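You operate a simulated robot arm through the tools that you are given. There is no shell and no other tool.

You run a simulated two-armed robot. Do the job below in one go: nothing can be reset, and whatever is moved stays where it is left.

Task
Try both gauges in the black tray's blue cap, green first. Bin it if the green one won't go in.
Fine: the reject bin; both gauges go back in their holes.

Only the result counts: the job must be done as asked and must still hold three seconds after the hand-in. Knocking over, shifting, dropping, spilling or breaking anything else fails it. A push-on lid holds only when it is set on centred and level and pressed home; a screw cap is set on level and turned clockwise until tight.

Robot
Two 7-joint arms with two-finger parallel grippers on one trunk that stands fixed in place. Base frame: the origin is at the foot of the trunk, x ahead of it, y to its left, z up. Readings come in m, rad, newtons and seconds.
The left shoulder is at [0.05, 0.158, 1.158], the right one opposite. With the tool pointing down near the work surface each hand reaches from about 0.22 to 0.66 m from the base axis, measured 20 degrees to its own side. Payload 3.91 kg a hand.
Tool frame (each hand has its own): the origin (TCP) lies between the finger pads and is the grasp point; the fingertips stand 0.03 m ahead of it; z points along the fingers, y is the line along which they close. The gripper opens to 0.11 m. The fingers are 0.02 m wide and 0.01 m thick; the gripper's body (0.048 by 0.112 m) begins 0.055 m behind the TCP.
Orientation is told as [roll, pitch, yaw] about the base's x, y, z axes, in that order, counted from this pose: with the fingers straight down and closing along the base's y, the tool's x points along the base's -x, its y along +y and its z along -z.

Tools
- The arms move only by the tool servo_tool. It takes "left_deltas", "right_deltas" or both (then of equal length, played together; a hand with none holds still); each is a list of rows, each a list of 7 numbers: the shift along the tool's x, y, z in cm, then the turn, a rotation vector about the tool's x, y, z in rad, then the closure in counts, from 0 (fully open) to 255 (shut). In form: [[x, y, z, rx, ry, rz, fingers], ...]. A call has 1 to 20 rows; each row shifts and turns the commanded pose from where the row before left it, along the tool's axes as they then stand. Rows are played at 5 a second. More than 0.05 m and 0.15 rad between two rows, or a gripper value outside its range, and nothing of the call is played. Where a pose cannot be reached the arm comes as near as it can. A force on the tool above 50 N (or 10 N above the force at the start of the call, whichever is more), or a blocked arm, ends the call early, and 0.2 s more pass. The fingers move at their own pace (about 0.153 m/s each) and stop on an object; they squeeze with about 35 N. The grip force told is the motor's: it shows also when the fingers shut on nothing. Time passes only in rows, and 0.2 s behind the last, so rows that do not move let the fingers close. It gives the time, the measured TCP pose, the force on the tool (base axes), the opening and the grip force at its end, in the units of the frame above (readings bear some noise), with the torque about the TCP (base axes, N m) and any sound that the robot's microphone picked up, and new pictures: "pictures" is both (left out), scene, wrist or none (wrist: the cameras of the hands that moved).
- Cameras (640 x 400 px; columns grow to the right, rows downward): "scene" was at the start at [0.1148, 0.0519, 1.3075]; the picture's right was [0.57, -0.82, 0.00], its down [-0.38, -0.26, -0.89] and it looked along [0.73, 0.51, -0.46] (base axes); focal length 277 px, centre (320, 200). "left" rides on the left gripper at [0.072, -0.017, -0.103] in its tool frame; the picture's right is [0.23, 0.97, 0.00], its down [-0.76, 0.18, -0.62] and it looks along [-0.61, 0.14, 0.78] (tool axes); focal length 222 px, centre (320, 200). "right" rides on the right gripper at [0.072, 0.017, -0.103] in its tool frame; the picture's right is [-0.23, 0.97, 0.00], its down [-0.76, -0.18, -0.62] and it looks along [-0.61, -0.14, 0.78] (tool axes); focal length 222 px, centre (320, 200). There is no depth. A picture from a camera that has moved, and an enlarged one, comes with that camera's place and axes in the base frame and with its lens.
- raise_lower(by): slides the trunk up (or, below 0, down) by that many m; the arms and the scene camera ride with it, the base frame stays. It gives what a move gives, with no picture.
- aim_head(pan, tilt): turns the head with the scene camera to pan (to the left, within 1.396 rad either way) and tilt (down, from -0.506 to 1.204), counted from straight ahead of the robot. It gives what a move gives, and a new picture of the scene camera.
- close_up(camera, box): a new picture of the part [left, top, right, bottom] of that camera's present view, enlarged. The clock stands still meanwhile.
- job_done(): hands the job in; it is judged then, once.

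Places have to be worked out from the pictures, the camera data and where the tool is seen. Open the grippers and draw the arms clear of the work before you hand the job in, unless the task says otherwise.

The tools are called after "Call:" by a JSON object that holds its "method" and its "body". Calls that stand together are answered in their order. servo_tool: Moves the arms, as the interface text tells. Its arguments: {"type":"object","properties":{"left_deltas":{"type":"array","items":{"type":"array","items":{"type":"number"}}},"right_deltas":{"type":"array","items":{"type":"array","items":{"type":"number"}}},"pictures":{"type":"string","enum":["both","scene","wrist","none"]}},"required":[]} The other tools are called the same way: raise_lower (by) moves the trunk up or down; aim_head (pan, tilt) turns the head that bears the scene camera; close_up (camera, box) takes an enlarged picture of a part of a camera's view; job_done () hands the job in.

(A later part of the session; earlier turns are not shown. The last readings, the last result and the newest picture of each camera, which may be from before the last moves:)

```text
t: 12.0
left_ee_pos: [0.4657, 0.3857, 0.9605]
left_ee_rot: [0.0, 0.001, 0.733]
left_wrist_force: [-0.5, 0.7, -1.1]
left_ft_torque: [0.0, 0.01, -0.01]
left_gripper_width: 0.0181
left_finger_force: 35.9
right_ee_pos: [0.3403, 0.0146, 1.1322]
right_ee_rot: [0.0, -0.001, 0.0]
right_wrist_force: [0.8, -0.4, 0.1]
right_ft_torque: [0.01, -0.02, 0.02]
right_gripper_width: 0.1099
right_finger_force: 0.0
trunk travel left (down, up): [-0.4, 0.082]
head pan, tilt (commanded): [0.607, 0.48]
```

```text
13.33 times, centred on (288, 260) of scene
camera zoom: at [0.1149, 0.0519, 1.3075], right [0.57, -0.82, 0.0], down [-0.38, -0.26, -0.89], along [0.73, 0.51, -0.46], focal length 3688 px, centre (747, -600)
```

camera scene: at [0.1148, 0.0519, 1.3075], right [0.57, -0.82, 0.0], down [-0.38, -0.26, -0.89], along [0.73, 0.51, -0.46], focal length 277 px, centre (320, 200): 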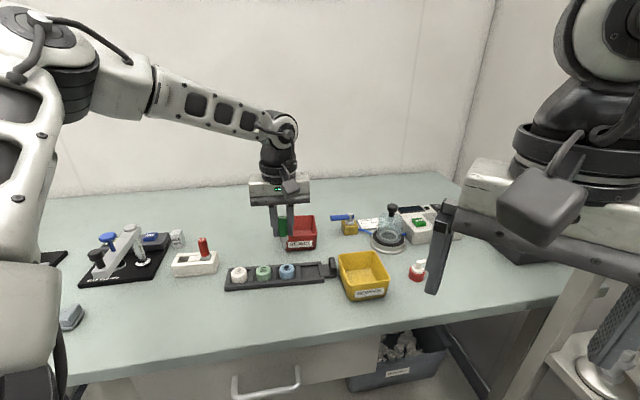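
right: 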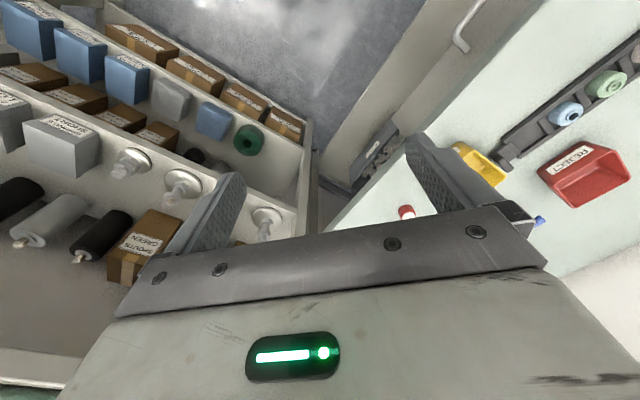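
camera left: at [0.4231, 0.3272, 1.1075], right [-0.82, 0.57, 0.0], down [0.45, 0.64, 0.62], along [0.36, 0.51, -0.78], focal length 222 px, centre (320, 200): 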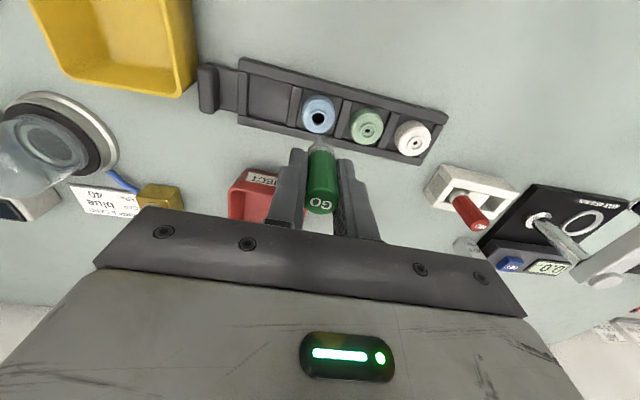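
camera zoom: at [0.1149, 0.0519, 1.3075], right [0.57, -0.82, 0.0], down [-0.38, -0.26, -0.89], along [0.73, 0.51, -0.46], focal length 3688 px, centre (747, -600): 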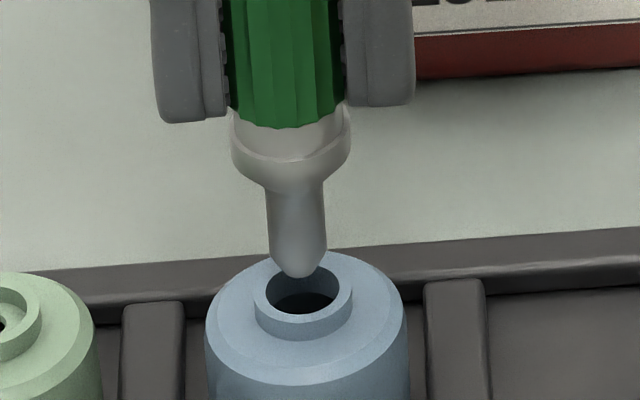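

The arm's small moves overshoot by ~1 mm; now the hole lies ≈0.8 mm left and ≈1.5 mm farther. I correct by −1.3 mm tool x, −0.6 mm tool y and recheck (target camera position about (0.4249, 0.3257)).

Call:
{"method": "servo_tool", "body": {"left_deltas": [[-0.13, -0.06, 0, 0, 0, 0, 255], [0, 0, 0, 0, 0, 0, 255]], "pictures": "none"}}

Call:
{"method": "close_up", "body": {"camera": "left", "box": [280, 110, 360, 160]}}

Call:
{"method": "close_up", "body": {"camera": "scene", "box": [272, 245, 304, 275]}}

```text
t: 12.6
left_ee_pos: [0.4659, 0.3859, 0.9609]
left_ee_rot: [0.001, 0.0, 0.732]
left_wrist_force: [0.6, 0.3, -0.6]
left_ft_torque: [0.01, -0.04, -0.02]
left_gripper_width: 0.0178
left_finger_force: 35.2
right_ee_pos: [0.3406, 0.0146, 1.1335]
right_ee_rot: [0.002, -0.001, 0.001]
right_wrist_force: [0.0, 0.5, -0.2]
right_ft_torque: [0.02, 0.03, -0.02]
right_gripper_width: 0.1101
right_finger_force: 0.1
trunk travel left (down, up): [-0.4, 0.082]
head pan, tilt (commanded): [0.607, 0.48]
```

```text
8.00 times, centred on (320, 135) of left
camera zoom: at [0.4245, 0.3252, 1.0654], right [-0.82, 0.57, 0.0], down [0.45, 0.64, 0.62], along [0.36, 0.51, -0.78], focal length 1777 px, centre (320, 720)
```

zoom: 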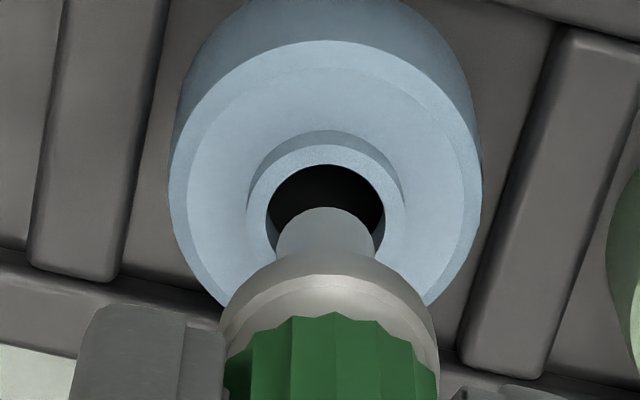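

```text
13.33 times, centred on (288, 260) of scene
camera zoom: at [0.1148, 0.0519, 1.3075], right [0.57, -0.82, 0.0], down [-0.38, -0.26, -0.89], along [0.73, 0.51, -0.46], focal length 3688 px, centre (747, -600)
```

zoom: 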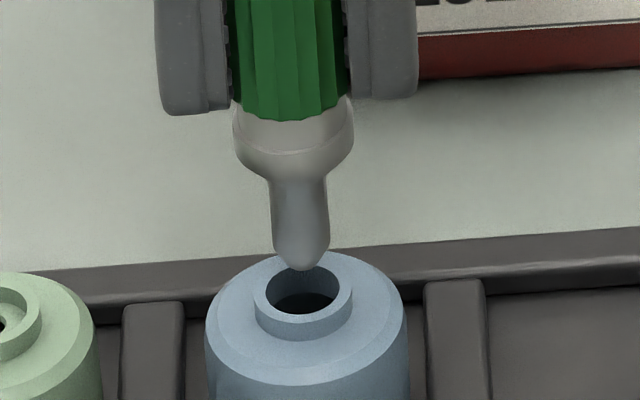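

Now pin and hole coincide laterally and within ~0.5–1 mm in depth. I descend 12 mm in gentle steps so the tip enters the rim, watching the force.

Call:
{"method": "servo_tool", "body": {"left_deltas": [[-0.05, 0, 0.6, 0, 0, 0, 255], [0, 0, 0.3, 0, 0, 0, 255], [0, 0, 0.3, 0, 0, 0, 255]], "pictures": "none"}}

Call:
{"method": "close_up", "body": {"camera": "left", "box": [280, 110, 360, 160]}}

Call:
{"method": "close_up", "body": {"camera": "scene", "box": [272, 245, 304, 275]}}

```text
t: 13.4
left_ee_pos: [0.4682, 0.3869, 0.9499]
left_ee_rot: [0.0, 0.0, 0.733]
left_wrist_force: [0.4, -0.1, 0.1]
left_ft_torque: [-0.02, -0.04, 0.01]
left_gripper_width: 0.0178
left_finger_force: 35.1
right_ee_pos: [0.3411, 0.0155, 1.1321]
right_ee_rot: [0.0, -0.001, 0.0]
right_wrist_force: [-0.7, -0.2, -0.2]
right_ft_torque: [0.0, 0.0, 0.01]
right_gripper_width: 0.1099
right_finger_force: 0.1
trunk travel left (down, up): [-0.4, 0.082]
head pan, tilt (commanded): [0.607, 0.48]
```

```text
8.00 times, centred on (320, 135) of left
camera zoom: at [0.4248, 0.3259, 1.0534], right [-0.82, 0.57, 0.0], down [0.45, 0.64, 0.62], along [0.36, 0.51, -0.78], focal length 1777 px, centre (320, 720)
```

zoom: 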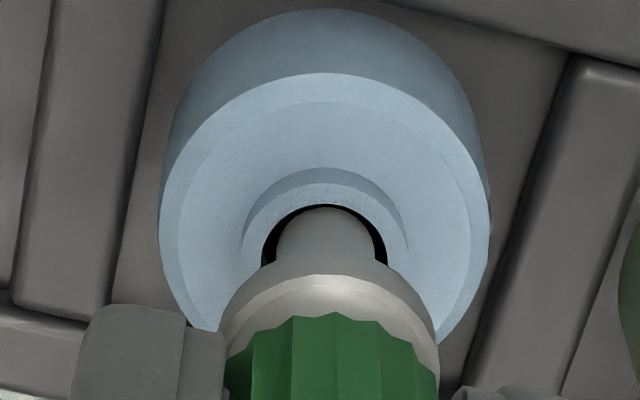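

```text
13.33 times, centred on (288, 260) of scene
camera zoom: at [0.1149, 0.0519, 1.3075], right [0.57, -0.82, 0.0], down [-0.38, -0.26, -0.89], along [0.73, 0.51, -0.46], focal length 3688 px, centre (747, -600)
```

zoom: 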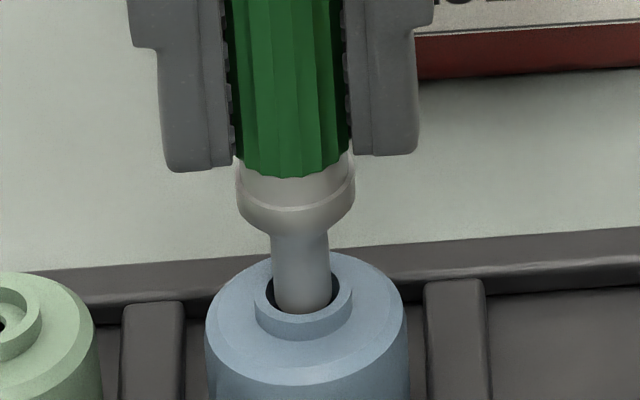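

The pin tip is about 3 mm inside the bore with even clearance and no force. I keep descending in small steps to see whether it goes all the way.

Call:
{"method": "servo_tool", "body": {"left_deltas": [[0, 0, 0.3, 0, 0, 0, 255], [0, 0, 0.3, 0, 0, 0, 255], [0, 0, 0.2, 0, 0, 0, 255]], "pictures": "none"}}

Call:
{"method": "close_up", "body": {"camera": "left", "box": [280, 110, 360, 160]}}

Call:
{"method": "close_up", "body": {"camera": "scene", "box": [272, 245, 304, 275]}}

```text
t: 14.2
left_ee_pos: [0.468, 0.3877, 0.9405]
left_ee_rot: [0.0, -0.001, 0.733]
left_wrist_force: [-0.6, 1.4, -1.8]
left_ft_torque: [-0.03, -0.03, 0.0]
left_gripper_width: 0.0178
left_finger_force: 35.4
right_ee_pos: [0.3412, 0.0159, 1.1341]
right_ee_rot: [0.001, 0.0, 0.001]
right_wrist_force: [0.7, -0.5, -0.8]
right_ft_torque: [0.0, 0.01, -0.02]
right_gripper_width: 0.1103
right_finger_force: 0.0
trunk travel left (down, up): [-0.4, 0.082]
head pan, tilt (commanded): [0.607, 0.48]
```

```text
8.00 times, centred on (320, 135) of left
camera zoom: at [0.4248, 0.3256, 1.0454], right [-0.82, 0.57, 0.0], down [0.45, 0.64, 0.62], along [0.36, 0.51, -0.78], focal length 1777 px, centre (320, 720)
```

zoom: 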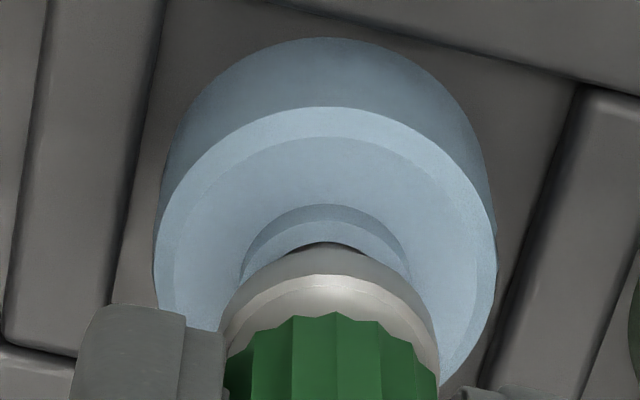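

```text
13.33 times, centred on (288, 260) of scene
camera zoom: at [0.1149, 0.0519, 1.3075], right [0.57, -0.82, 0.0], down [-0.38, -0.26, -0.89], along [0.73, 0.51, -0.46], focal length 3688 px, centre (747, -600)
```

zoom: 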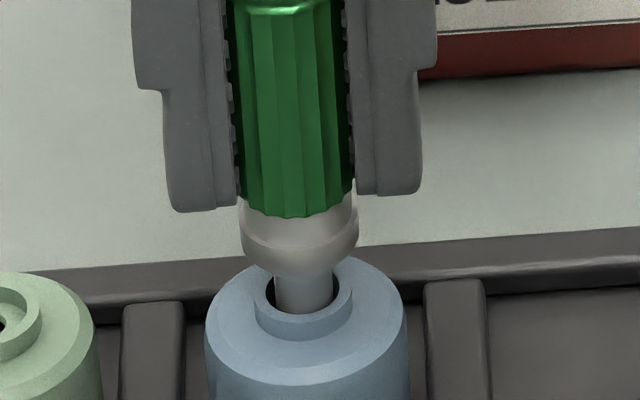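

No resistance yet at ~11 mm depth. I continue down in 2 mm steps until the collar nears or touches the rim.

Call:
{"method": "servo_tool", "body": {"left_deltas": [[0, 0, 0.2, 0, 0, 0, 255], [0, 0, 0.2, 0, 0, 0, 255], [0, 0, 0.1, 0, 0, 0, 255]], "pictures": "none"}}

Call:
{"method": "close_up", "body": {"camera": "left", "box": [280, 110, 360, 160]}}

Call:
{"method": "close_up", "body": {"camera": "scene", "box": [272, 245, 304, 275]}}

```text
t: 15.0
left_ee_pos: [0.4671, 0.3865, 0.9373]
left_ee_rot: [0.0, -0.001, 0.732]
left_wrist_force: [0.5, 0.3, 0.0]
left_ft_torque: [0.03, -0.01, -0.02]
left_gripper_width: 0.0178
left_finger_force: 34.9
right_ee_pos: [0.3415, 0.0157, 1.1329]
right_ee_rot: [-0.001, 0.0, 0.0]
right_wrist_force: [0.4, 0.7, -0.5]
right_ft_torque: [0.01, 0.01, -0.02]
right_gripper_width: 0.1101
right_finger_force: 0.0
trunk travel left (down, up): [-0.4, 0.082]
head pan, tilt (commanded): [0.607, 0.48]
```

```text
8.00 times, centred on (320, 135) of left
camera zoom: at [0.4249, 0.3256, 1.0413], right [-0.82, 0.57, 0.0], down [0.45, 0.64, 0.62], along [0.36, 0.51, -0.78], focal length 1777 px, centre (320, 720)
```

zoom: 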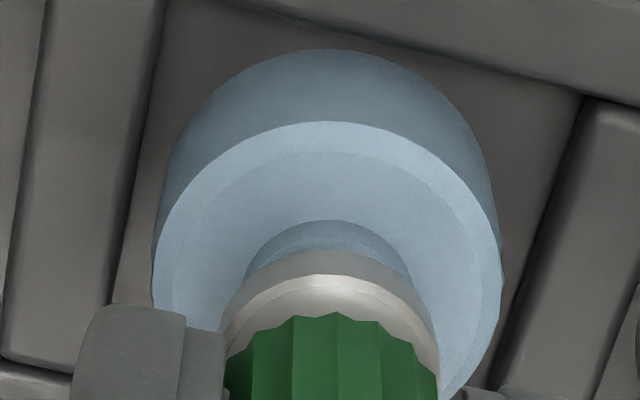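

```text
13.33 times, centred on (288, 260) of scene
camera zoom: at [0.1148, 0.0519, 1.3075], right [0.57, -0.82, 0.0], down [-0.38, -0.26, -0.89], along [0.73, 0.51, -0.46], focal length 3688 px, centre (747, -600)
```

zoom: 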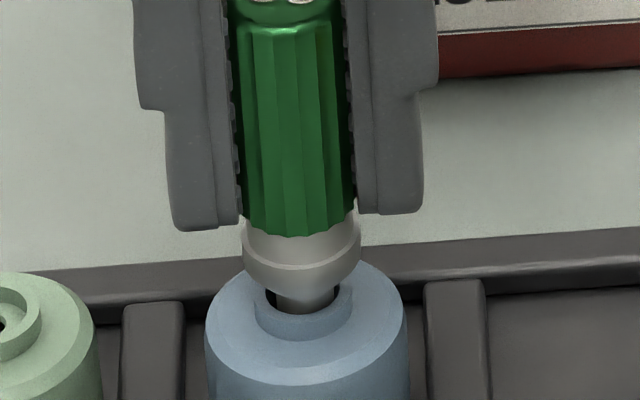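

Still free; the collar's taper is about to meet the rim. Two or three more small steps to seat it lightly.

Call:
{"method": "servo_tool", "body": {"left_deltas": [[0, 0, 0.15, 0, 0, 0, 255], [0, 0, 0.15, 0, 0, 0, 255]], "pictures": "none"}}

Call:
{"method": "close_up", "body": {"camera": "scene", "box": [272, 245, 304, 275]}}

```text
t: 15.6
left_ee_pos: [0.467, 0.3863, 0.9354]
left_ee_rot: [-0.005, -0.005, 0.734]
left_wrist_force: [-1.2, 0.9, 15.1]
left_ft_torque: [0.04, 0.09, -0.02]
left_gripper_width: 0.0179
left_finger_force: 35.3
right_ee_pos: [0.3403, 0.0135, 1.134]
right_ee_rot: [0.001, -0.002, -0.001]
right_wrist_force: [-0.2, -0.1, 0.1]
right_ft_torque: [-0.05, -0.02, 0.01]
right_gripper_width: 0.11
right_finger_force: 0.0
trunk travel left (down, up): [-0.4, 0.082]
head pan, tilt (commanded): [0.607, 0.48]
```

```text
13.33 times, centred on (288, 260) of scene
camera zoom: at [0.1135, 0.051, 1.308], right [0.57, -0.82, 0.0], down [-0.38, -0.26, -0.89], along [0.73, 0.51, -0.46], focal length 3688 px, centre (747, -600)
```

zoom: 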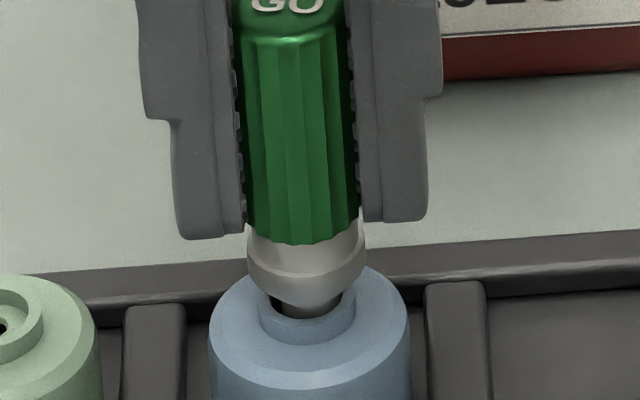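

A firm 15 N stop with the collar at the rim: the GO gauge goes fully in, so the cap is not to be binned on that account. I withdraw straight up slowly, watching that the cap stays put.

Call:
{"method": "servo_tool", "body": {"left_deltas": [[0, 0, -0.3, 0, 0, 0, 255], [0, 0, -0.4, 0, 0, 0, 255], [0, 0, -0.6, 0, 0, 0, 255], [0, 0, -1.0, 0, 0, 0, 255], [0, 0, -1.5, 0, 0, 0, 255], [0, 0, -2.5, 0, 0, 0, 255]], "pictures": "both"}}

Call:
{"method": "close_up", "body": {"camera": "scene", "box": [220, 210, 340, 290]}}

Call:
{"method": "close_up", "body": {"camera": "left", "box": [280, 130, 360, 230]}}

```text
t: 17.0
left_ee_pos: [0.4678, 0.3871, 0.9971]
left_ee_rot: [0.002, 0.001, 0.732]
left_wrist_force: [0.2, 0.6, -1.4]
left_ft_torque: [0.0, -0.03, 0.01]
left_gripper_width: 0.018
left_finger_force: 35.5
right_ee_pos: [0.3418, 0.0155, 1.1324]
right_ee_rot: [0.0, 0.0, 0.001]
right_wrist_force: [0.1, -0.3, 0.1]
right_ft_torque: [0.04, 0.01, -0.01]
right_gripper_width: 0.1099
right_finger_force: 0.0
trunk travel left (down, up): [-0.4, 0.082]
head pan, tilt (commanded): [0.607, 0.48]
camera scene: at [0.1147, 0.0518, 1.3075], right [0.57, -0.82, 0.0], down [-0.38, -0.26, -0.89], along [0.73, 0.51, -0.46], focal length 277 px, centre (320, 200)
camera left: at [0.4247, 0.3258, 1.1001], right [-0.82, 0.57, 0.0], down [0.45, 0.64, 0.62], along [0.36, 0.51, -0.78], focal length 222 px, centre (320, 200)
```

scene: 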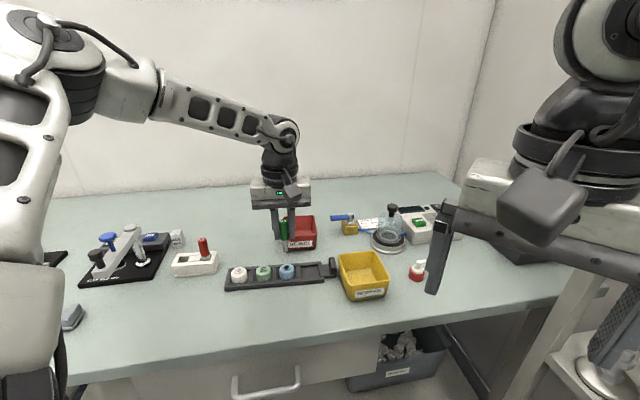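
left: 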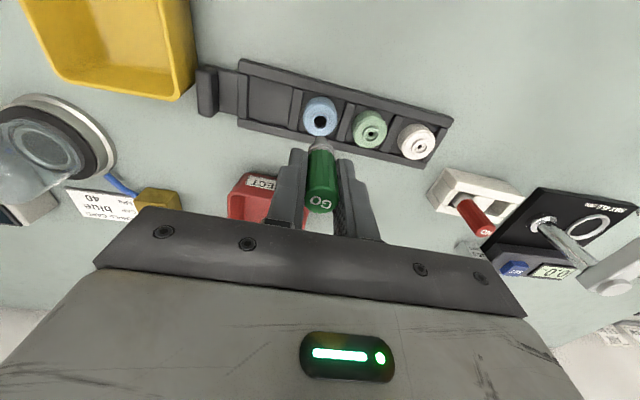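

```text
5.00 times, centred on (280, 250) of scene
camera zoom: at [0.1147, 0.0518, 1.3075], right [0.57, -0.82, 0.0], down [-0.38, -0.26, -0.89], along [0.73, 0.51, -0.46], focal length 1383 px, centre (520, -50)
```

zoom: 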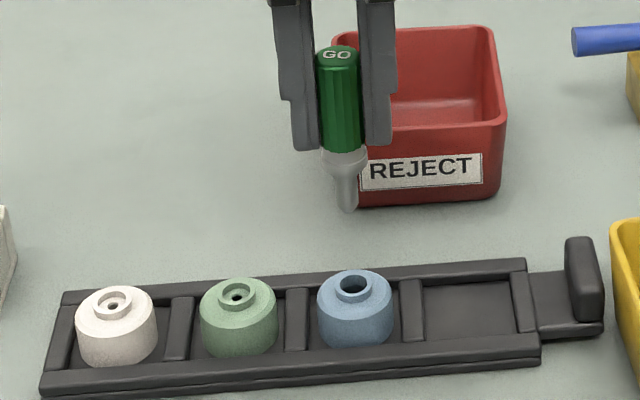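

```text
4.00 times, centred on (320, 180) of left
camera zoom: at [0.4247, 0.3258, 1.1001], right [-0.82, 0.57, 0.0], down [0.45, 0.64, 0.62], along [0.36, 0.51, -0.78], focal length 888 px, centre (320, 280)
```

zoom: 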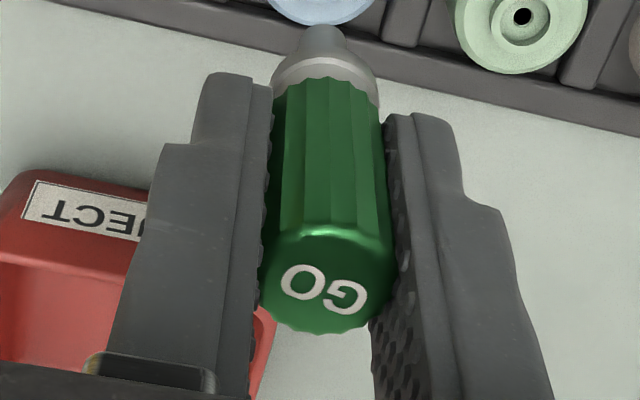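

Cap stays in its pocket, and the gauge no longer slips in the grip. I carry GO back over its hole (camera target ≈(0.3065, 0.5368)), high enough to clear the NO gauge, and look into the pocket.

Call:
{"method": "servo_tool", "body": {"left_deltas": [[0, 0, -4.5, 0, 0, 0, 255], [-0.893, 3.93, 0, 0, 0, 0, 255], [-0.893, 3.93, 0, 0, 0, 0, 255], [-0.893, 3.93, 0, 0, 0, 0, 255], [-0.893, 3.93, 0, 0, 0, 0, 255], [-0.893, 3.93, 0, 0, 0, 0, 255], [-0.893, 3.93, 0, 0, 0, 0, 255], [0, 0, 0, 0, 0, 0, 255]], "pictures": "both"}}

Call:
{"method": "close_up", "body": {"camera": "left", "box": [270, 80, 370, 160]}}

Call:
{"method": "close_up", "body": {"camera": "scene", "box": [160, 210, 224, 285]}}

```text
t: 18.8
left_ee_pos: [0.3516, 0.5992, 1.0412]
left_ee_rot: [0.002, 0.001, 0.73]
left_wrist_force: [-0.2, -0.4, -1.1]
left_ft_torque: [-0.01, 0.0, -0.03]
left_gripper_width: 0.0179
left_finger_force: 35.0
right_ee_pos: [0.3402, 0.015, 1.1337]
right_ee_rot: [0.0, 0.0, -0.001]
right_wrist_force: [0.0, 0.0, -0.3]
right_ft_torque: [0.01, -0.01, 0.0]
right_gripper_width: 0.1098
right_finger_force: 0.1
trunk travel left (down, up): [-0.4, 0.082]
head pan, tilt (commanded): [0.607, 0.48]
camera scene: at [0.1148, 0.0519, 1.3075], right [0.57, -0.82, 0.0], down [-0.38, -0.26, -0.89], along [0.73, 0.51, -0.46], focal length 277 px, centre (320, 200)
camera left: at [0.3091, 0.5383, 1.1447], right [-0.82, 0.57, 0.0], down [0.45, 0.64, 0.62], along [0.36, 0.51, -0.78], focal length 222 px, centre (320, 200)
```

scene: 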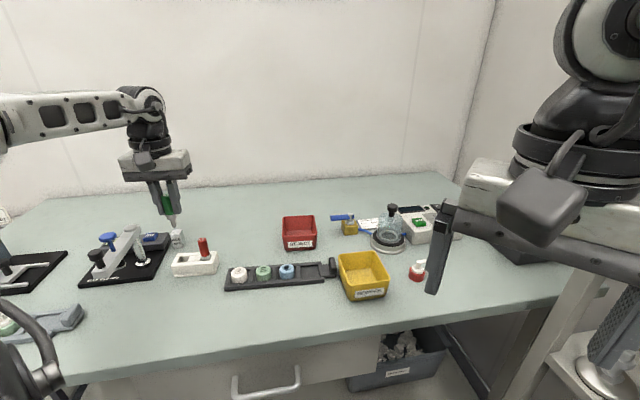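
left: 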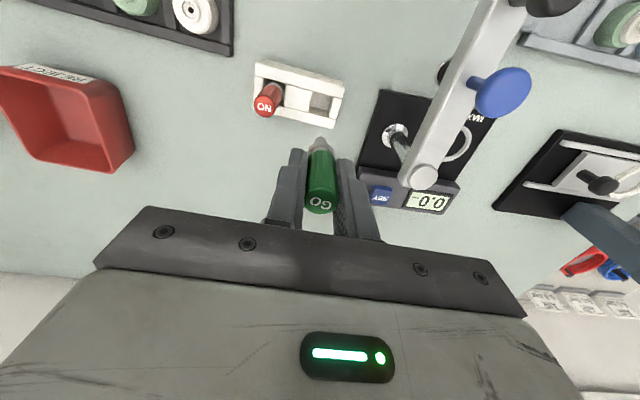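

```text
5.00 times, centred on (320, 120) of left
camera zoom: at [0.3091, 0.5383, 1.1447], right [-0.82, 0.57, 0.0], down [0.45, 0.64, 0.62], along [0.36, 0.51, -0.78], focal length 1111 px, centre (320, 600)
```

zoom: 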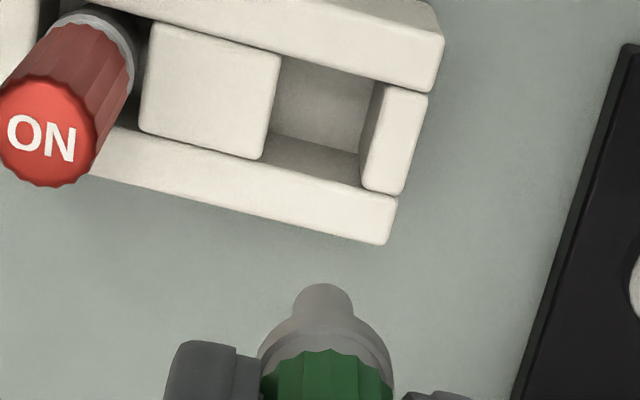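

```text
5.33 times, centred on (192, 248) of scene
camera zoom: at [0.1148, 0.0519, 1.3075], right [0.57, -0.82, 0.0], down [-0.38, -0.26, -0.89], along [0.73, 0.51, -0.46], focal length 1475 px, centre (1003, -53)
```

zoom: 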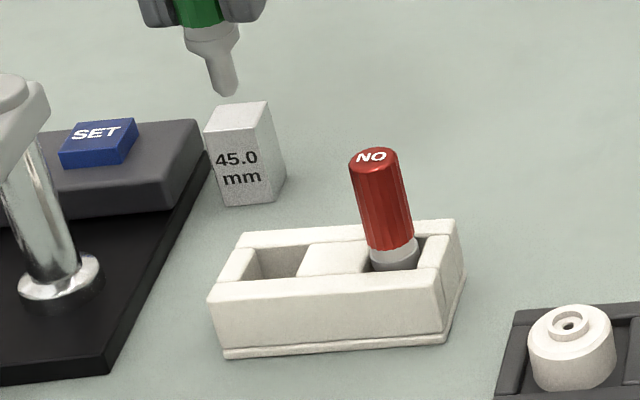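

The pocket is a ~21 mm square well (block top z≈0.8926), centred at ≈(0.3486, 0.5959); the pin axis must move ~4.4 mm toward the robot. I correct and descend 7 cm, to just above the block, then look.

Call:
{"method": "servo_tool", "body": {"left_deltas": [[0.43, -0.1, 0, 0, 0, 0, 255], [0, 0, 2.5, 0, 0, 0, 255], [0, 0, 2.5, 0, 0, 0, 255], [0, 0, 2.0, 0, 0, 0, 255], [0, 0, 0, 0, 0, 0, 255]], "pictures": "none"}}

Call:
{"method": "close_up", "body": {"camera": "left", "box": [270, 90, 370, 170]}}

Call:
{"method": "close_up", "body": {"camera": "scene", "box": [165, 225, 217, 280]}}

```text
t: 20.0
left_ee_pos: [0.3467, 0.5933, 0.9695]
left_ee_rot: [-0.001, 0.001, 0.734]
left_wrist_force: [0.6, 0.8, -1.2]
left_ft_torque: [0.0, -0.01, 0.0]
left_gripper_width: 0.0176
left_finger_force: 35.0
right_ee_pos: [0.3408, 0.0142, 1.1332]
right_ee_rot: [-0.001, 0.0, 0.001]
right_wrist_force: [0.1, -0.5, -1.0]
right_ft_torque: [-0.04, 0.01, 0.02]
right_gripper_width: 0.1098
right_finger_force: 0.1
trunk travel left (down, up): [-0.4, 0.082]
head pan, tilt (commanded): [0.607, 0.48]
```

```text
5.00 times, centred on (320, 130) of left
camera zoom: at [0.3045, 0.5342, 1.0742], right [-0.82, 0.57, 0.0], down [0.45, 0.64, 0.62], along [0.36, 0.51, -0.78], focal length 1111 px, centre (320, 550)
```

zoom: 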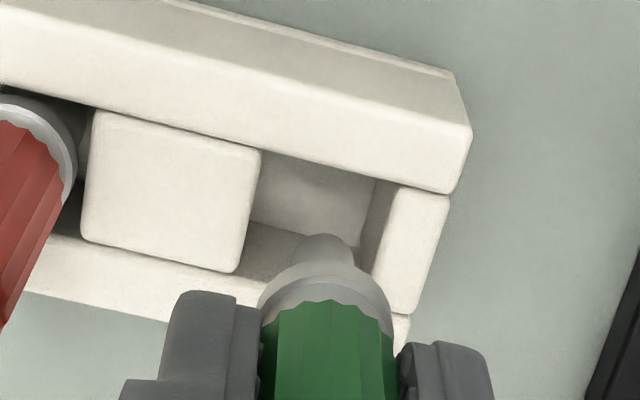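

```text
7.27 times, centred on (191, 252) of scene
camera zoom: at [0.1148, 0.0519, 1.3075], right [0.57, -0.82, 0.0], down [-0.38, -0.26, -0.89], along [0.73, 0.51, -0.46], focal length 2012 px, centre (1258, -182)
```

zoom: 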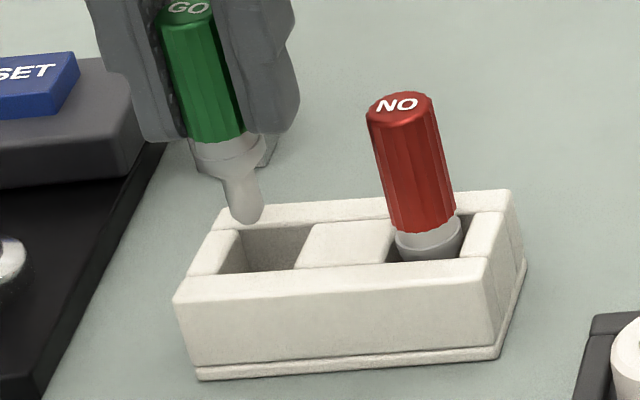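

The pocket centre is ≈1.4 mm farther and ≈1 mm to the left of the pin in the wrist view. I correct and recheck before lowering in.

Call:
{"method": "servo_tool", "body": {"left_deltas": [[-0.14, -0.06, 0, 0, 0, 0, 255], [0, 0, 0.5, 0, 0, 0, 255], [0, 0, 0, 0, 0, 0, 255]], "pictures": "none"}}

Call:
{"method": "close_up", "body": {"camera": "left", "box": [270, 90, 370, 170]}}

Call:
{"method": "close_up", "body": {"camera": "scene", "box": [165, 225, 217, 280]}}

```text
t: 20.8
left_ee_pos: [0.3478, 0.595, 0.9656]
left_ee_rot: [0.001, 0.0, 0.734]
left_wrist_force: [-0.4, -0.8, -0.5]
left_ft_torque: [0.02, -0.01, -0.02]
left_gripper_width: 0.0177
left_finger_force: 34.7
right_ee_pos: [0.3402, 0.0153, 1.1329]
right_ee_rot: [0.0, 0.001, 0.001]
right_wrist_force: [0.6, 0.0, -0.6]
right_ft_torque: [0.01, 0.03, 0.01]
right_gripper_width: 0.1098
right_finger_force: 0.0
trunk travel left (down, up): [-0.4, 0.082]
head pan, tilt (commanded): [0.607, 0.48]
```

```text
5.00 times, centred on (320, 130) of left
camera zoom: at [0.3055, 0.5342, 1.0699], right [-0.82, 0.57, 0.0], down [0.45, 0.64, 0.62], along [0.36, 0.51, -0.78], focal length 1111 px, centre (320, 550)
```

zoom: 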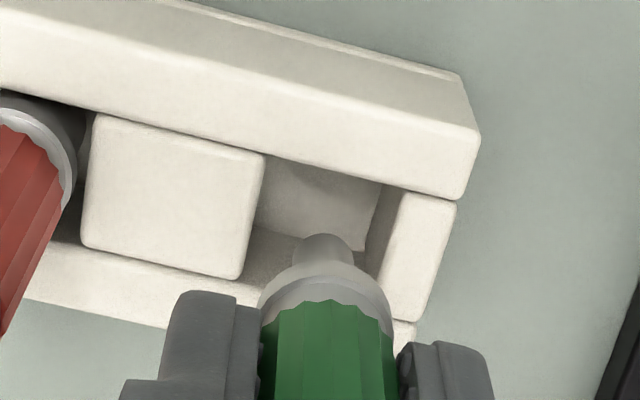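

```text
7.27 times, centred on (191, 252) of scene
camera zoom: at [0.1148, 0.0519, 1.3075], right [0.57, -0.82, 0.0], down [-0.38, -0.26, -0.89], along [0.73, 0.51, -0.46], focal length 2012 px, centre (1258, -182)
```

zoom: 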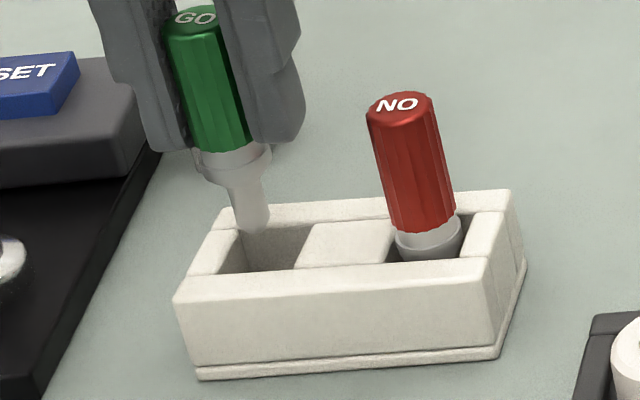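

The wrist view says aligned within ~0.5 mm, while the scene view hints at up to 2 mm lateral offset. I zoom the scene camera closer to settle this.

Call:
{"method": "close_up", "body": {"camera": "scene", "box": [182, 242, 214, 262]}}

Call:
{"method": "close_up", "body": {"camera": "left", "box": [300, 115, 364, 155]}}

```text
16.00 times, centred on (198, 252) of scene
camera zoom: at [0.1148, 0.0519, 1.3075], right [0.57, -0.82, 0.0], down [-0.38, -0.26, -0.89], along [0.73, 0.51, -0.46], focal length 4425 px, centre (2272, -632)
```

zoom: 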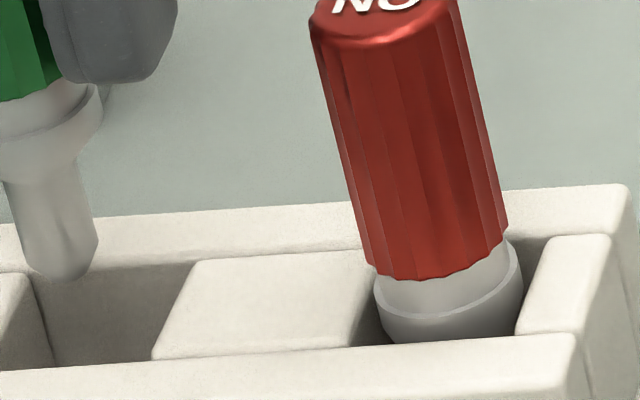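

```text
10.00 times, centred on (332, 135) of left
camera zoom: at [0.3055, 0.5342, 1.0699], right [-0.82, 0.57, 0.0], down [0.45, 0.64, 0.62], along [0.36, 0.51, -0.78], focal length 2221 px, centre (200, 850)
```

zoom: 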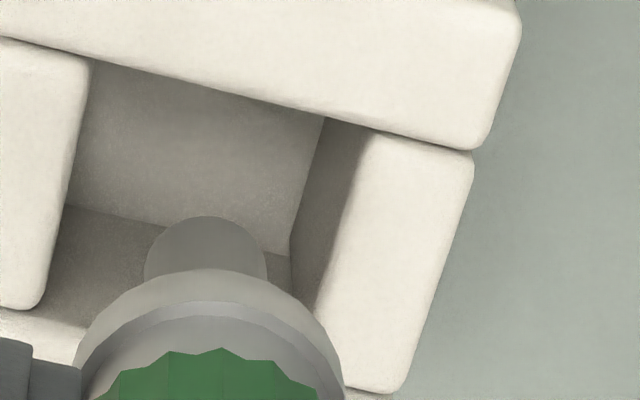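

The two views bracket the true offset; a compromise of about −0.9 mm lateral and +0.6 mm outward stays within the pocket's ±1.4 mm slack either way. I apply it, lower 15 mm (pin into the pocket, collar still above), and re-examine.

Call:
{"method": "servo_tool", "body": {"left_deltas": [[-0.08, -0.07, 0, 0, 0, 0, 255], [0, 0, 0.7, 0, 0, 0, 255], [0, 0, 0.8, 0, 0, 0, 255], [0, 0, 0, 0, 0, 0, 255]], "pictures": "none"}}

Call:
{"method": "close_up", "body": {"camera": "scene", "box": [170, 242, 202, 262]}}

Call:
{"method": "close_up", "body": {"camera": "left", "box": [292, 120, 356, 160]}}

```text
t: 21.8
left_ee_pos: [0.3481, 0.5956, 0.9496]
left_ee_rot: [0.001, 0.0, 0.734]
left_wrist_force: [-0.5, 1.0, -1.0]
left_ft_torque: [0.01, 0.01, -0.03]
left_gripper_width: 0.0176
left_finger_force: 34.8
right_ee_pos: [0.3413, 0.0168, 1.1324]
right_ee_rot: [0.001, 0.0, 0.001]
right_wrist_force: [0.1, 0.4, -0.1]
right_ft_torque: [-0.02, 0.0, 0.0]
right_gripper_width: 0.11
right_finger_force: 0.0
trunk travel left (down, up): [-0.4, 0.082]
head pan, tilt (commanded): [0.607, 0.48]
```

```text
16.00 times, centred on (186, 252) of scene
camera zoom: at [0.1148, 0.0519, 1.3075], right [0.57, -0.82, 0.0], down [-0.38, -0.26, -0.89], along [0.73, 0.51, -0.46], focal length 4425 px, centre (2464, -632)
```

zoom: 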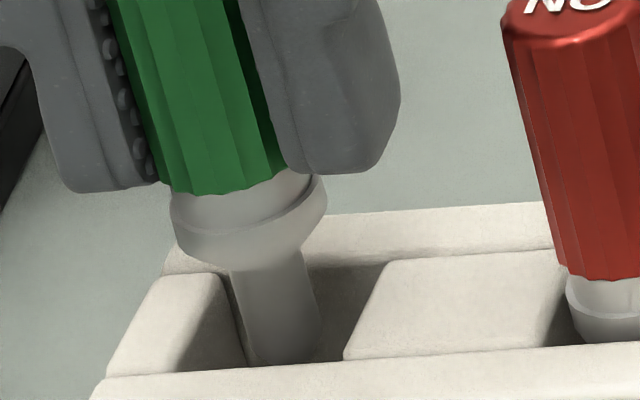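

```text
10.00 times, centred on (324, 140) of left
camera zoom: at [0.3062, 0.5336, 1.0542], right [-0.82, 0.57, 0.0], down [0.45, 0.64, 0.62], along [0.36, 0.51, -0.78], focal length 2221 px, centre (280, 800)
```

zoom: 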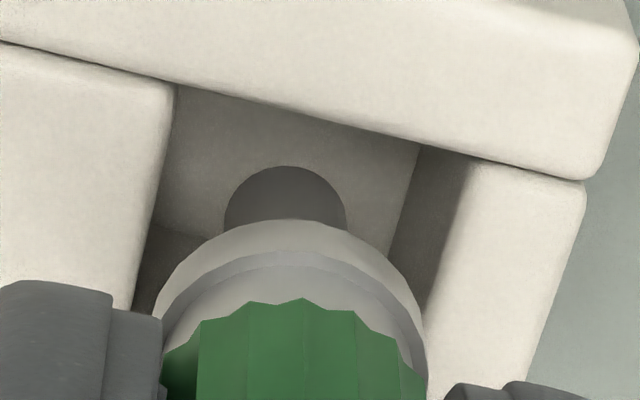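

Pin is inside the pocket with no contact; laterally balanced, about 0.7 mm too near the front wall. I nudge outward 0.7 mm and lower 12 mm more.

Call:
{"method": "servo_tool", "body": {"left_deltas": [[-0.07, 0.01, 0.3, 0, 0, 0, 255], [0, 0, 0.5, 0, 0, 0, 255], [0, 0, 0.4, 0, 0, 0, 255], [0, 0, 0, 0, 0, 0, 255]], "pictures": "none"}}

Call:
{"method": "close_up", "body": {"camera": "scene", "box": [170, 242, 202, 262]}}

Call:
{"method": "close_up", "body": {"camera": "left", "box": [292, 120, 356, 160]}}

```text
t: 22.8
left_ee_pos: [0.3477, 0.5948, 0.9409]
left_ee_rot: [0.001, -0.001, 0.733]
left_wrist_force: [-0.4, -0.4, -1.0]
left_ft_torque: [-0.03, 0.0, -0.02]
left_gripper_width: 0.0179
left_finger_force: 34.8
right_ee_pos: [0.3399, 0.0144, 1.1339]
right_ee_rot: [-0.001, -0.001, -0.001]
right_wrist_force: [0.4, -0.2, 0.5]
right_ft_torque: [0.03, -0.01, 0.03]
right_gripper_width: 0.1103
right_finger_force: 0.1
trunk travel left (down, up): [-0.4, 0.082]
head pan, tilt (commanded): [0.607, 0.48]
```

```text
16.00 times, centred on (186, 252) of scene
camera zoom: at [0.1148, 0.0519, 1.3075], right [0.57, -0.82, 0.0], down [-0.38, -0.26, -0.89], along [0.73, 0.51, -0.46], focal length 4425 px, centre (2464, -632)
```

zoom: 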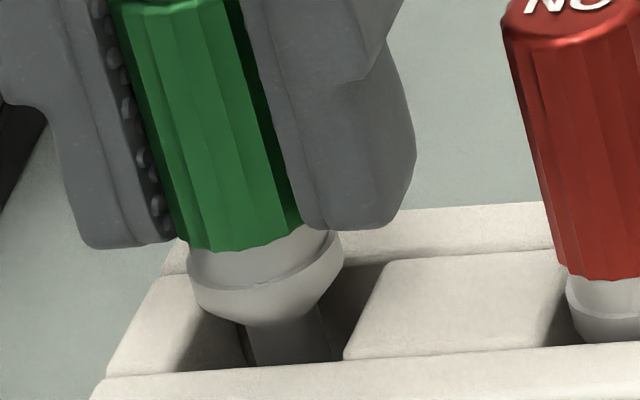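

```text
10.00 times, centred on (324, 140) of left
camera zoom: at [0.3064, 0.5339, 1.044], right [-0.82, 0.57, 0.0], down [0.45, 0.64, 0.62], along [0.36, 0.51, -0.78], focal length 2221 px, centre (280, 800)
```

zoom: 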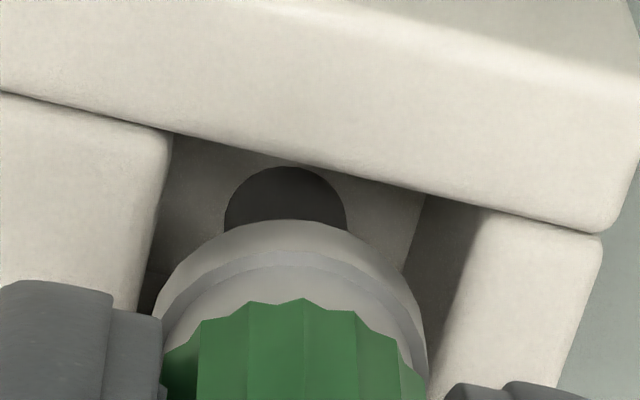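

Clearances around the collar look fine on all sides (≈1–2 mm). I lower the last centimetre in small steps until it rests on the floor.

Call:
{"method": "servo_tool", "body": {"left_deltas": [[0, 0, 0.3, 0, 0, 0, 255], [0, 0, 0.3, 0, 0, 0, 255], [0, 0, 0.2, 0, 0, 0, 255], [0, 0, 0, 0, 0, 0, 255]], "pictures": "none"}}

Call:
{"method": "close_up", "body": {"camera": "scene", "box": [170, 242, 202, 262]}}

Call:
{"method": "close_up", "body": {"camera": "left", "box": [292, 120, 356, 160]}}

```text
t: 23.8
left_ee_pos: [0.3488, 0.5957, 0.9312]
left_ee_rot: [0.0, 0.0, 0.733]
left_wrist_force: [0.4, 0.9, -0.4]
left_ft_torque: [-0.02, 0.03, 0.01]
left_gripper_width: 0.0181
left_finger_force: 35.3
right_ee_pos: [0.3407, 0.0165, 1.1317]
right_ee_rot: [0.001, 0.0, -0.002]
right_wrist_force: [0.6, -0.2, -0.2]
right_ft_torque: [0.06, -0.01, 0.0]
right_gripper_width: 0.1101
right_finger_force: 0.0
trunk travel left (down, up): [-0.4, 0.082]
head pan, tilt (commanded): [0.607, 0.48]
```

```text
16.00 times, centred on (186, 252) of scene
camera zoom: at [0.1148, 0.0519, 1.3075], right [0.57, -0.82, 0.0], down [-0.38, -0.26, -0.89], along [0.73, 0.51, -0.46], focal length 4425 px, centre (2464, -632)
```

zoom: 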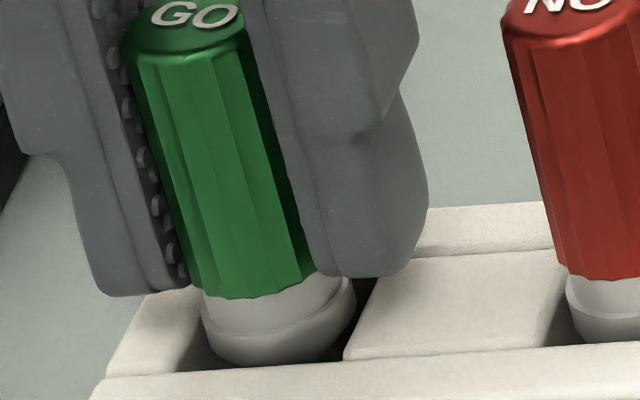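

```text
10.00 times, centred on (324, 140) of left
camera zoom: at [0.3067, 0.5346, 1.0351], right [-0.82, 0.57, 0.0], down [0.45, 0.64, 0.62], along [0.36, 0.51, -0.78], focal length 2221 px, centre (280, 800)
```

zoom: 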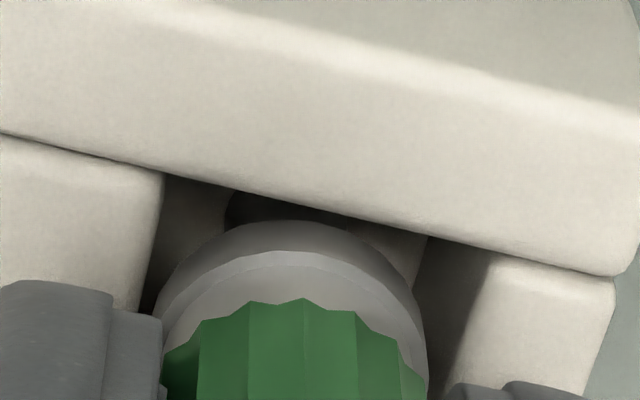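

Nearly home (about 1–2 mm left). I lower in 1 mm steps watching for the touch.

Call:
{"method": "servo_tool", "body": {"left_deltas": [[0, 0, 0.1, 0, 0, 0, 255], [0, 0, 0.1, 0, 0, 0, 255], [0, 0, 0, 0, 0, 0, 255]], "pictures": "none"}}

Call:
{"method": "close_up", "body": {"camera": "scene", "box": [170, 242, 202, 262]}}

```text
t: 24.6
left_ee_pos: [0.3505, 0.5946, 0.929]
left_ee_rot: [0.001, 0.0, 0.731]
left_wrist_force: [-0.1, -0.5, 2.0]
left_ft_torque: [0.02, 0.01, 0.0]
left_gripper_width: 0.0181
left_finger_force: 35.0
right_ee_pos: [0.3407, 0.0145, 1.1329]
right_ee_rot: [-0.002, 0.002, 0.001]
right_wrist_force: [-0.5, 0.0, 0.0]
right_ft_torque: [-0.01, -0.01, 0.01]
right_gripper_width: 0.1102
right_finger_force: 0.1
trunk travel left (down, up): [-0.4, 0.082]
head pan, tilt (commanded): [0.607, 0.48]
```

```text
16.00 times, centred on (186, 252) of scene
camera zoom: at [0.1146, 0.0517, 1.3076], right [0.57, -0.82, 0.0], down [-0.38, -0.26, -0.89], along [0.73, 0.51, -0.46], focal length 4425 px, centre (2464, -632)
```

zoom: 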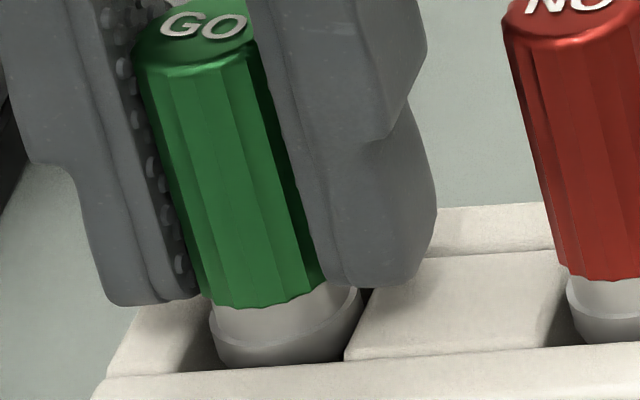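

Light contact (≈2 N) and the handle is at its original height: GO is seated. I open the gripper gently to ~46 mm and check that the gauge stands.

Call:
{"method": "servo_tool", "body": {"left_deltas": [[0, 0, 0, 0, 0, 0, 208], [0, 0, 0, 0, 0, 0, 200], [0, 0, 0, 0, 0, 0, 180], [0, 0, 0, 0, 0, 0, 150], [0, 0, 0, 0, 0, 0, 148]], "pictures": "wrist"}}

Call:
{"method": "close_up", "body": {"camera": "scene", "box": [165, 225, 217, 280]}}

Call:
{"method": "close_up", "body": {"camera": "left", "box": [240, 110, 400, 230]}}

```text
t: 25.8
left_ee_pos: [0.349, 0.5952, 0.9297]
left_ee_rot: [0.0, 0.001, 0.735]
left_wrist_force: [0.1, -0.4, 0.0]
left_ft_torque: [0.01, -0.02, -0.01]
left_gripper_width: 0.0462
left_finger_force: 0.0
right_ee_pos: [0.34, 0.0153, 1.1325]
right_ee_rot: [0.002, -0.001, -0.002]
right_wrist_force: [1.6, -0.6, 0.5]
right_ft_torque: [0.01, -0.01, -0.01]
right_gripper_width: 0.1098
right_finger_force: 0.1
trunk travel left (down, up): [-0.4, 0.082]
head pan, tilt (commanded): [0.607, 0.48]
camera left: at [0.3072, 0.5341, 1.0331], right [-0.82, 0.57, 0.0], down [0.45, 0.64, 0.62], along [0.36, 0.51, -0.78], focal length 222 px, centre (320, 200)
```

left: 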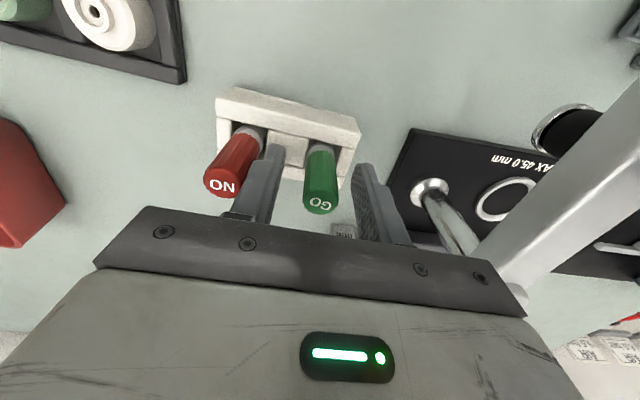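

```text
7.27 times, centred on (191, 252) of scene
camera zoom: at [0.1148, 0.0519, 1.3075], right [0.57, -0.82, 0.0], down [-0.38, -0.26, -0.89], along [0.73, 0.51, -0.46], focal length 2012 px, centre (1258, -182)
```

zoom: 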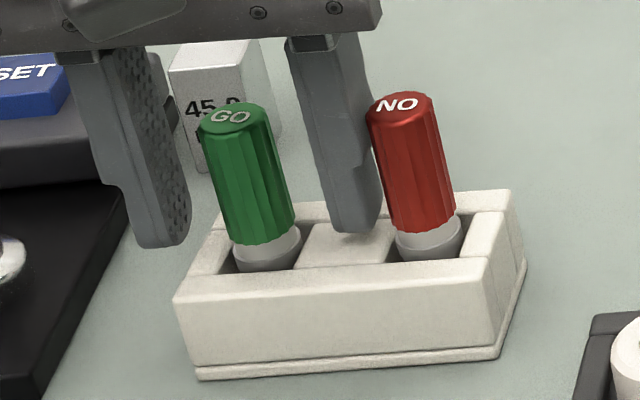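

```text
3.33 times, centred on (320, 170) of left
camera zoom: at [0.3072, 0.5341, 1.0331], right [-0.82, 0.57, 0.0], down [0.45, 0.64, 0.62], along [0.36, 0.51, -0.78], focal length 740 px, centre (320, 300)
```

zoom: 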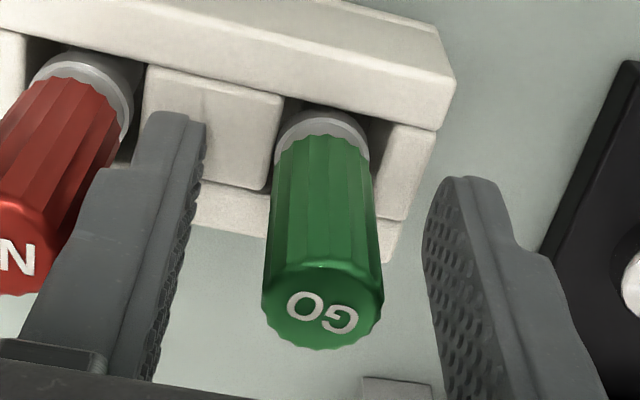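

GO stands upright in its hole again. I rise straight up and shift ~4.85 cm along tool −y to hover over the NO gauge.

Call:
{"method": "servo_tool", "body": {"left_deltas": [[0, 0, -1.5, 0, 0, 0, 148], [0, 0, -3.0, 0, 0, 0, 148], [0, 0, -3.0, 0, 0, 0, 148], [0, 0, -2.5, 0, 0, 0, 148], [0, -2.42, 0, 0, 0, 0, 148], [0, -2.42, 0, 0, 0, 0, 148], [0, 0, 0, 0, 0, 0, 148]], "pictures": "wrist"}}

Call:
{"method": "close_up", "body": {"camera": "left", "box": [240, 60, 400, 160]}}

Call:
{"method": "close_up", "body": {"camera": "scene", "box": [165, 225, 217, 280]}}

```text
t: 27.4
left_ee_pos: [0.3803, 0.5572, 1.0302]
left_ee_rot: [-0.002, 0.001, 0.733]
left_wrist_force: [-0.9, -0.4, -0.3]
left_ft_torque: [-0.01, 0.03, -0.02]
left_gripper_width: 0.046
left_finger_force: 0.0
right_ee_pos: [0.34, 0.0168, 1.1329]
right_ee_rot: [-0.001, 0.0, 0.0]
right_wrist_force: [-0.4, 0.9, -0.1]
right_ft_torque: [-0.01, 0.03, -0.04]
right_gripper_width: 0.1101
right_finger_force: 0.2
trunk travel left (down, up): [-0.4, 0.082]
head pan, tilt (commanded): [0.607, 0.48]
camera left: at [0.339, 0.4969, 1.1345], right [-0.82, 0.57, 0.0], down [0.45, 0.64, 0.62], along [0.36, 0.51, -0.78], focal length 222 px, centre (320, 200)
```

left: 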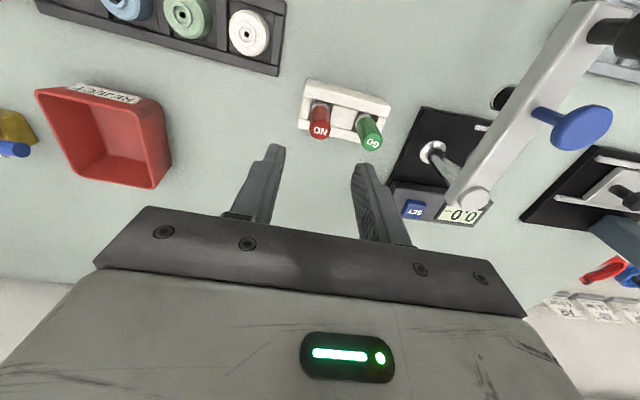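

```text
4.00 times, centred on (320, 110) of left
camera zoom: at [0.339, 0.4969, 1.1345], right [-0.82, 0.57, 0.0], down [0.45, 0.64, 0.62], along [0.36, 0.51, -0.78], focal length 888 px, centre (320, 560)
```

zoom: 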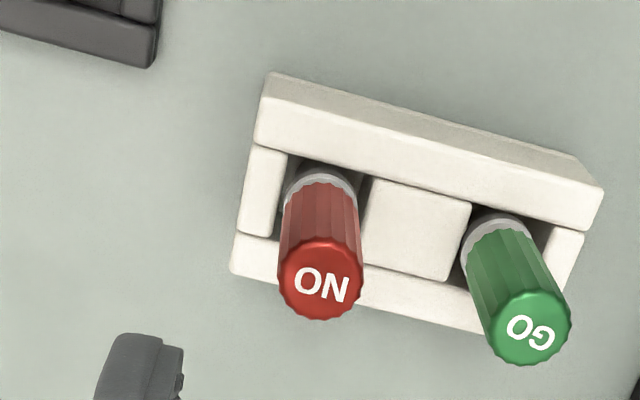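

```text
7.27 times, centred on (191, 252) of scene
camera zoom: at [0.1148, 0.0519, 1.3075], right [0.57, -0.82, 0.0], down [-0.38, -0.26, -0.89], along [0.73, 0.51, -0.46], focal length 2012 px, centre (1258, -182)
```

zoom: 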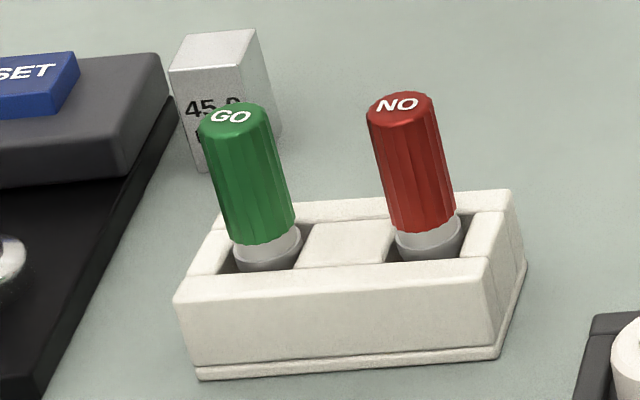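

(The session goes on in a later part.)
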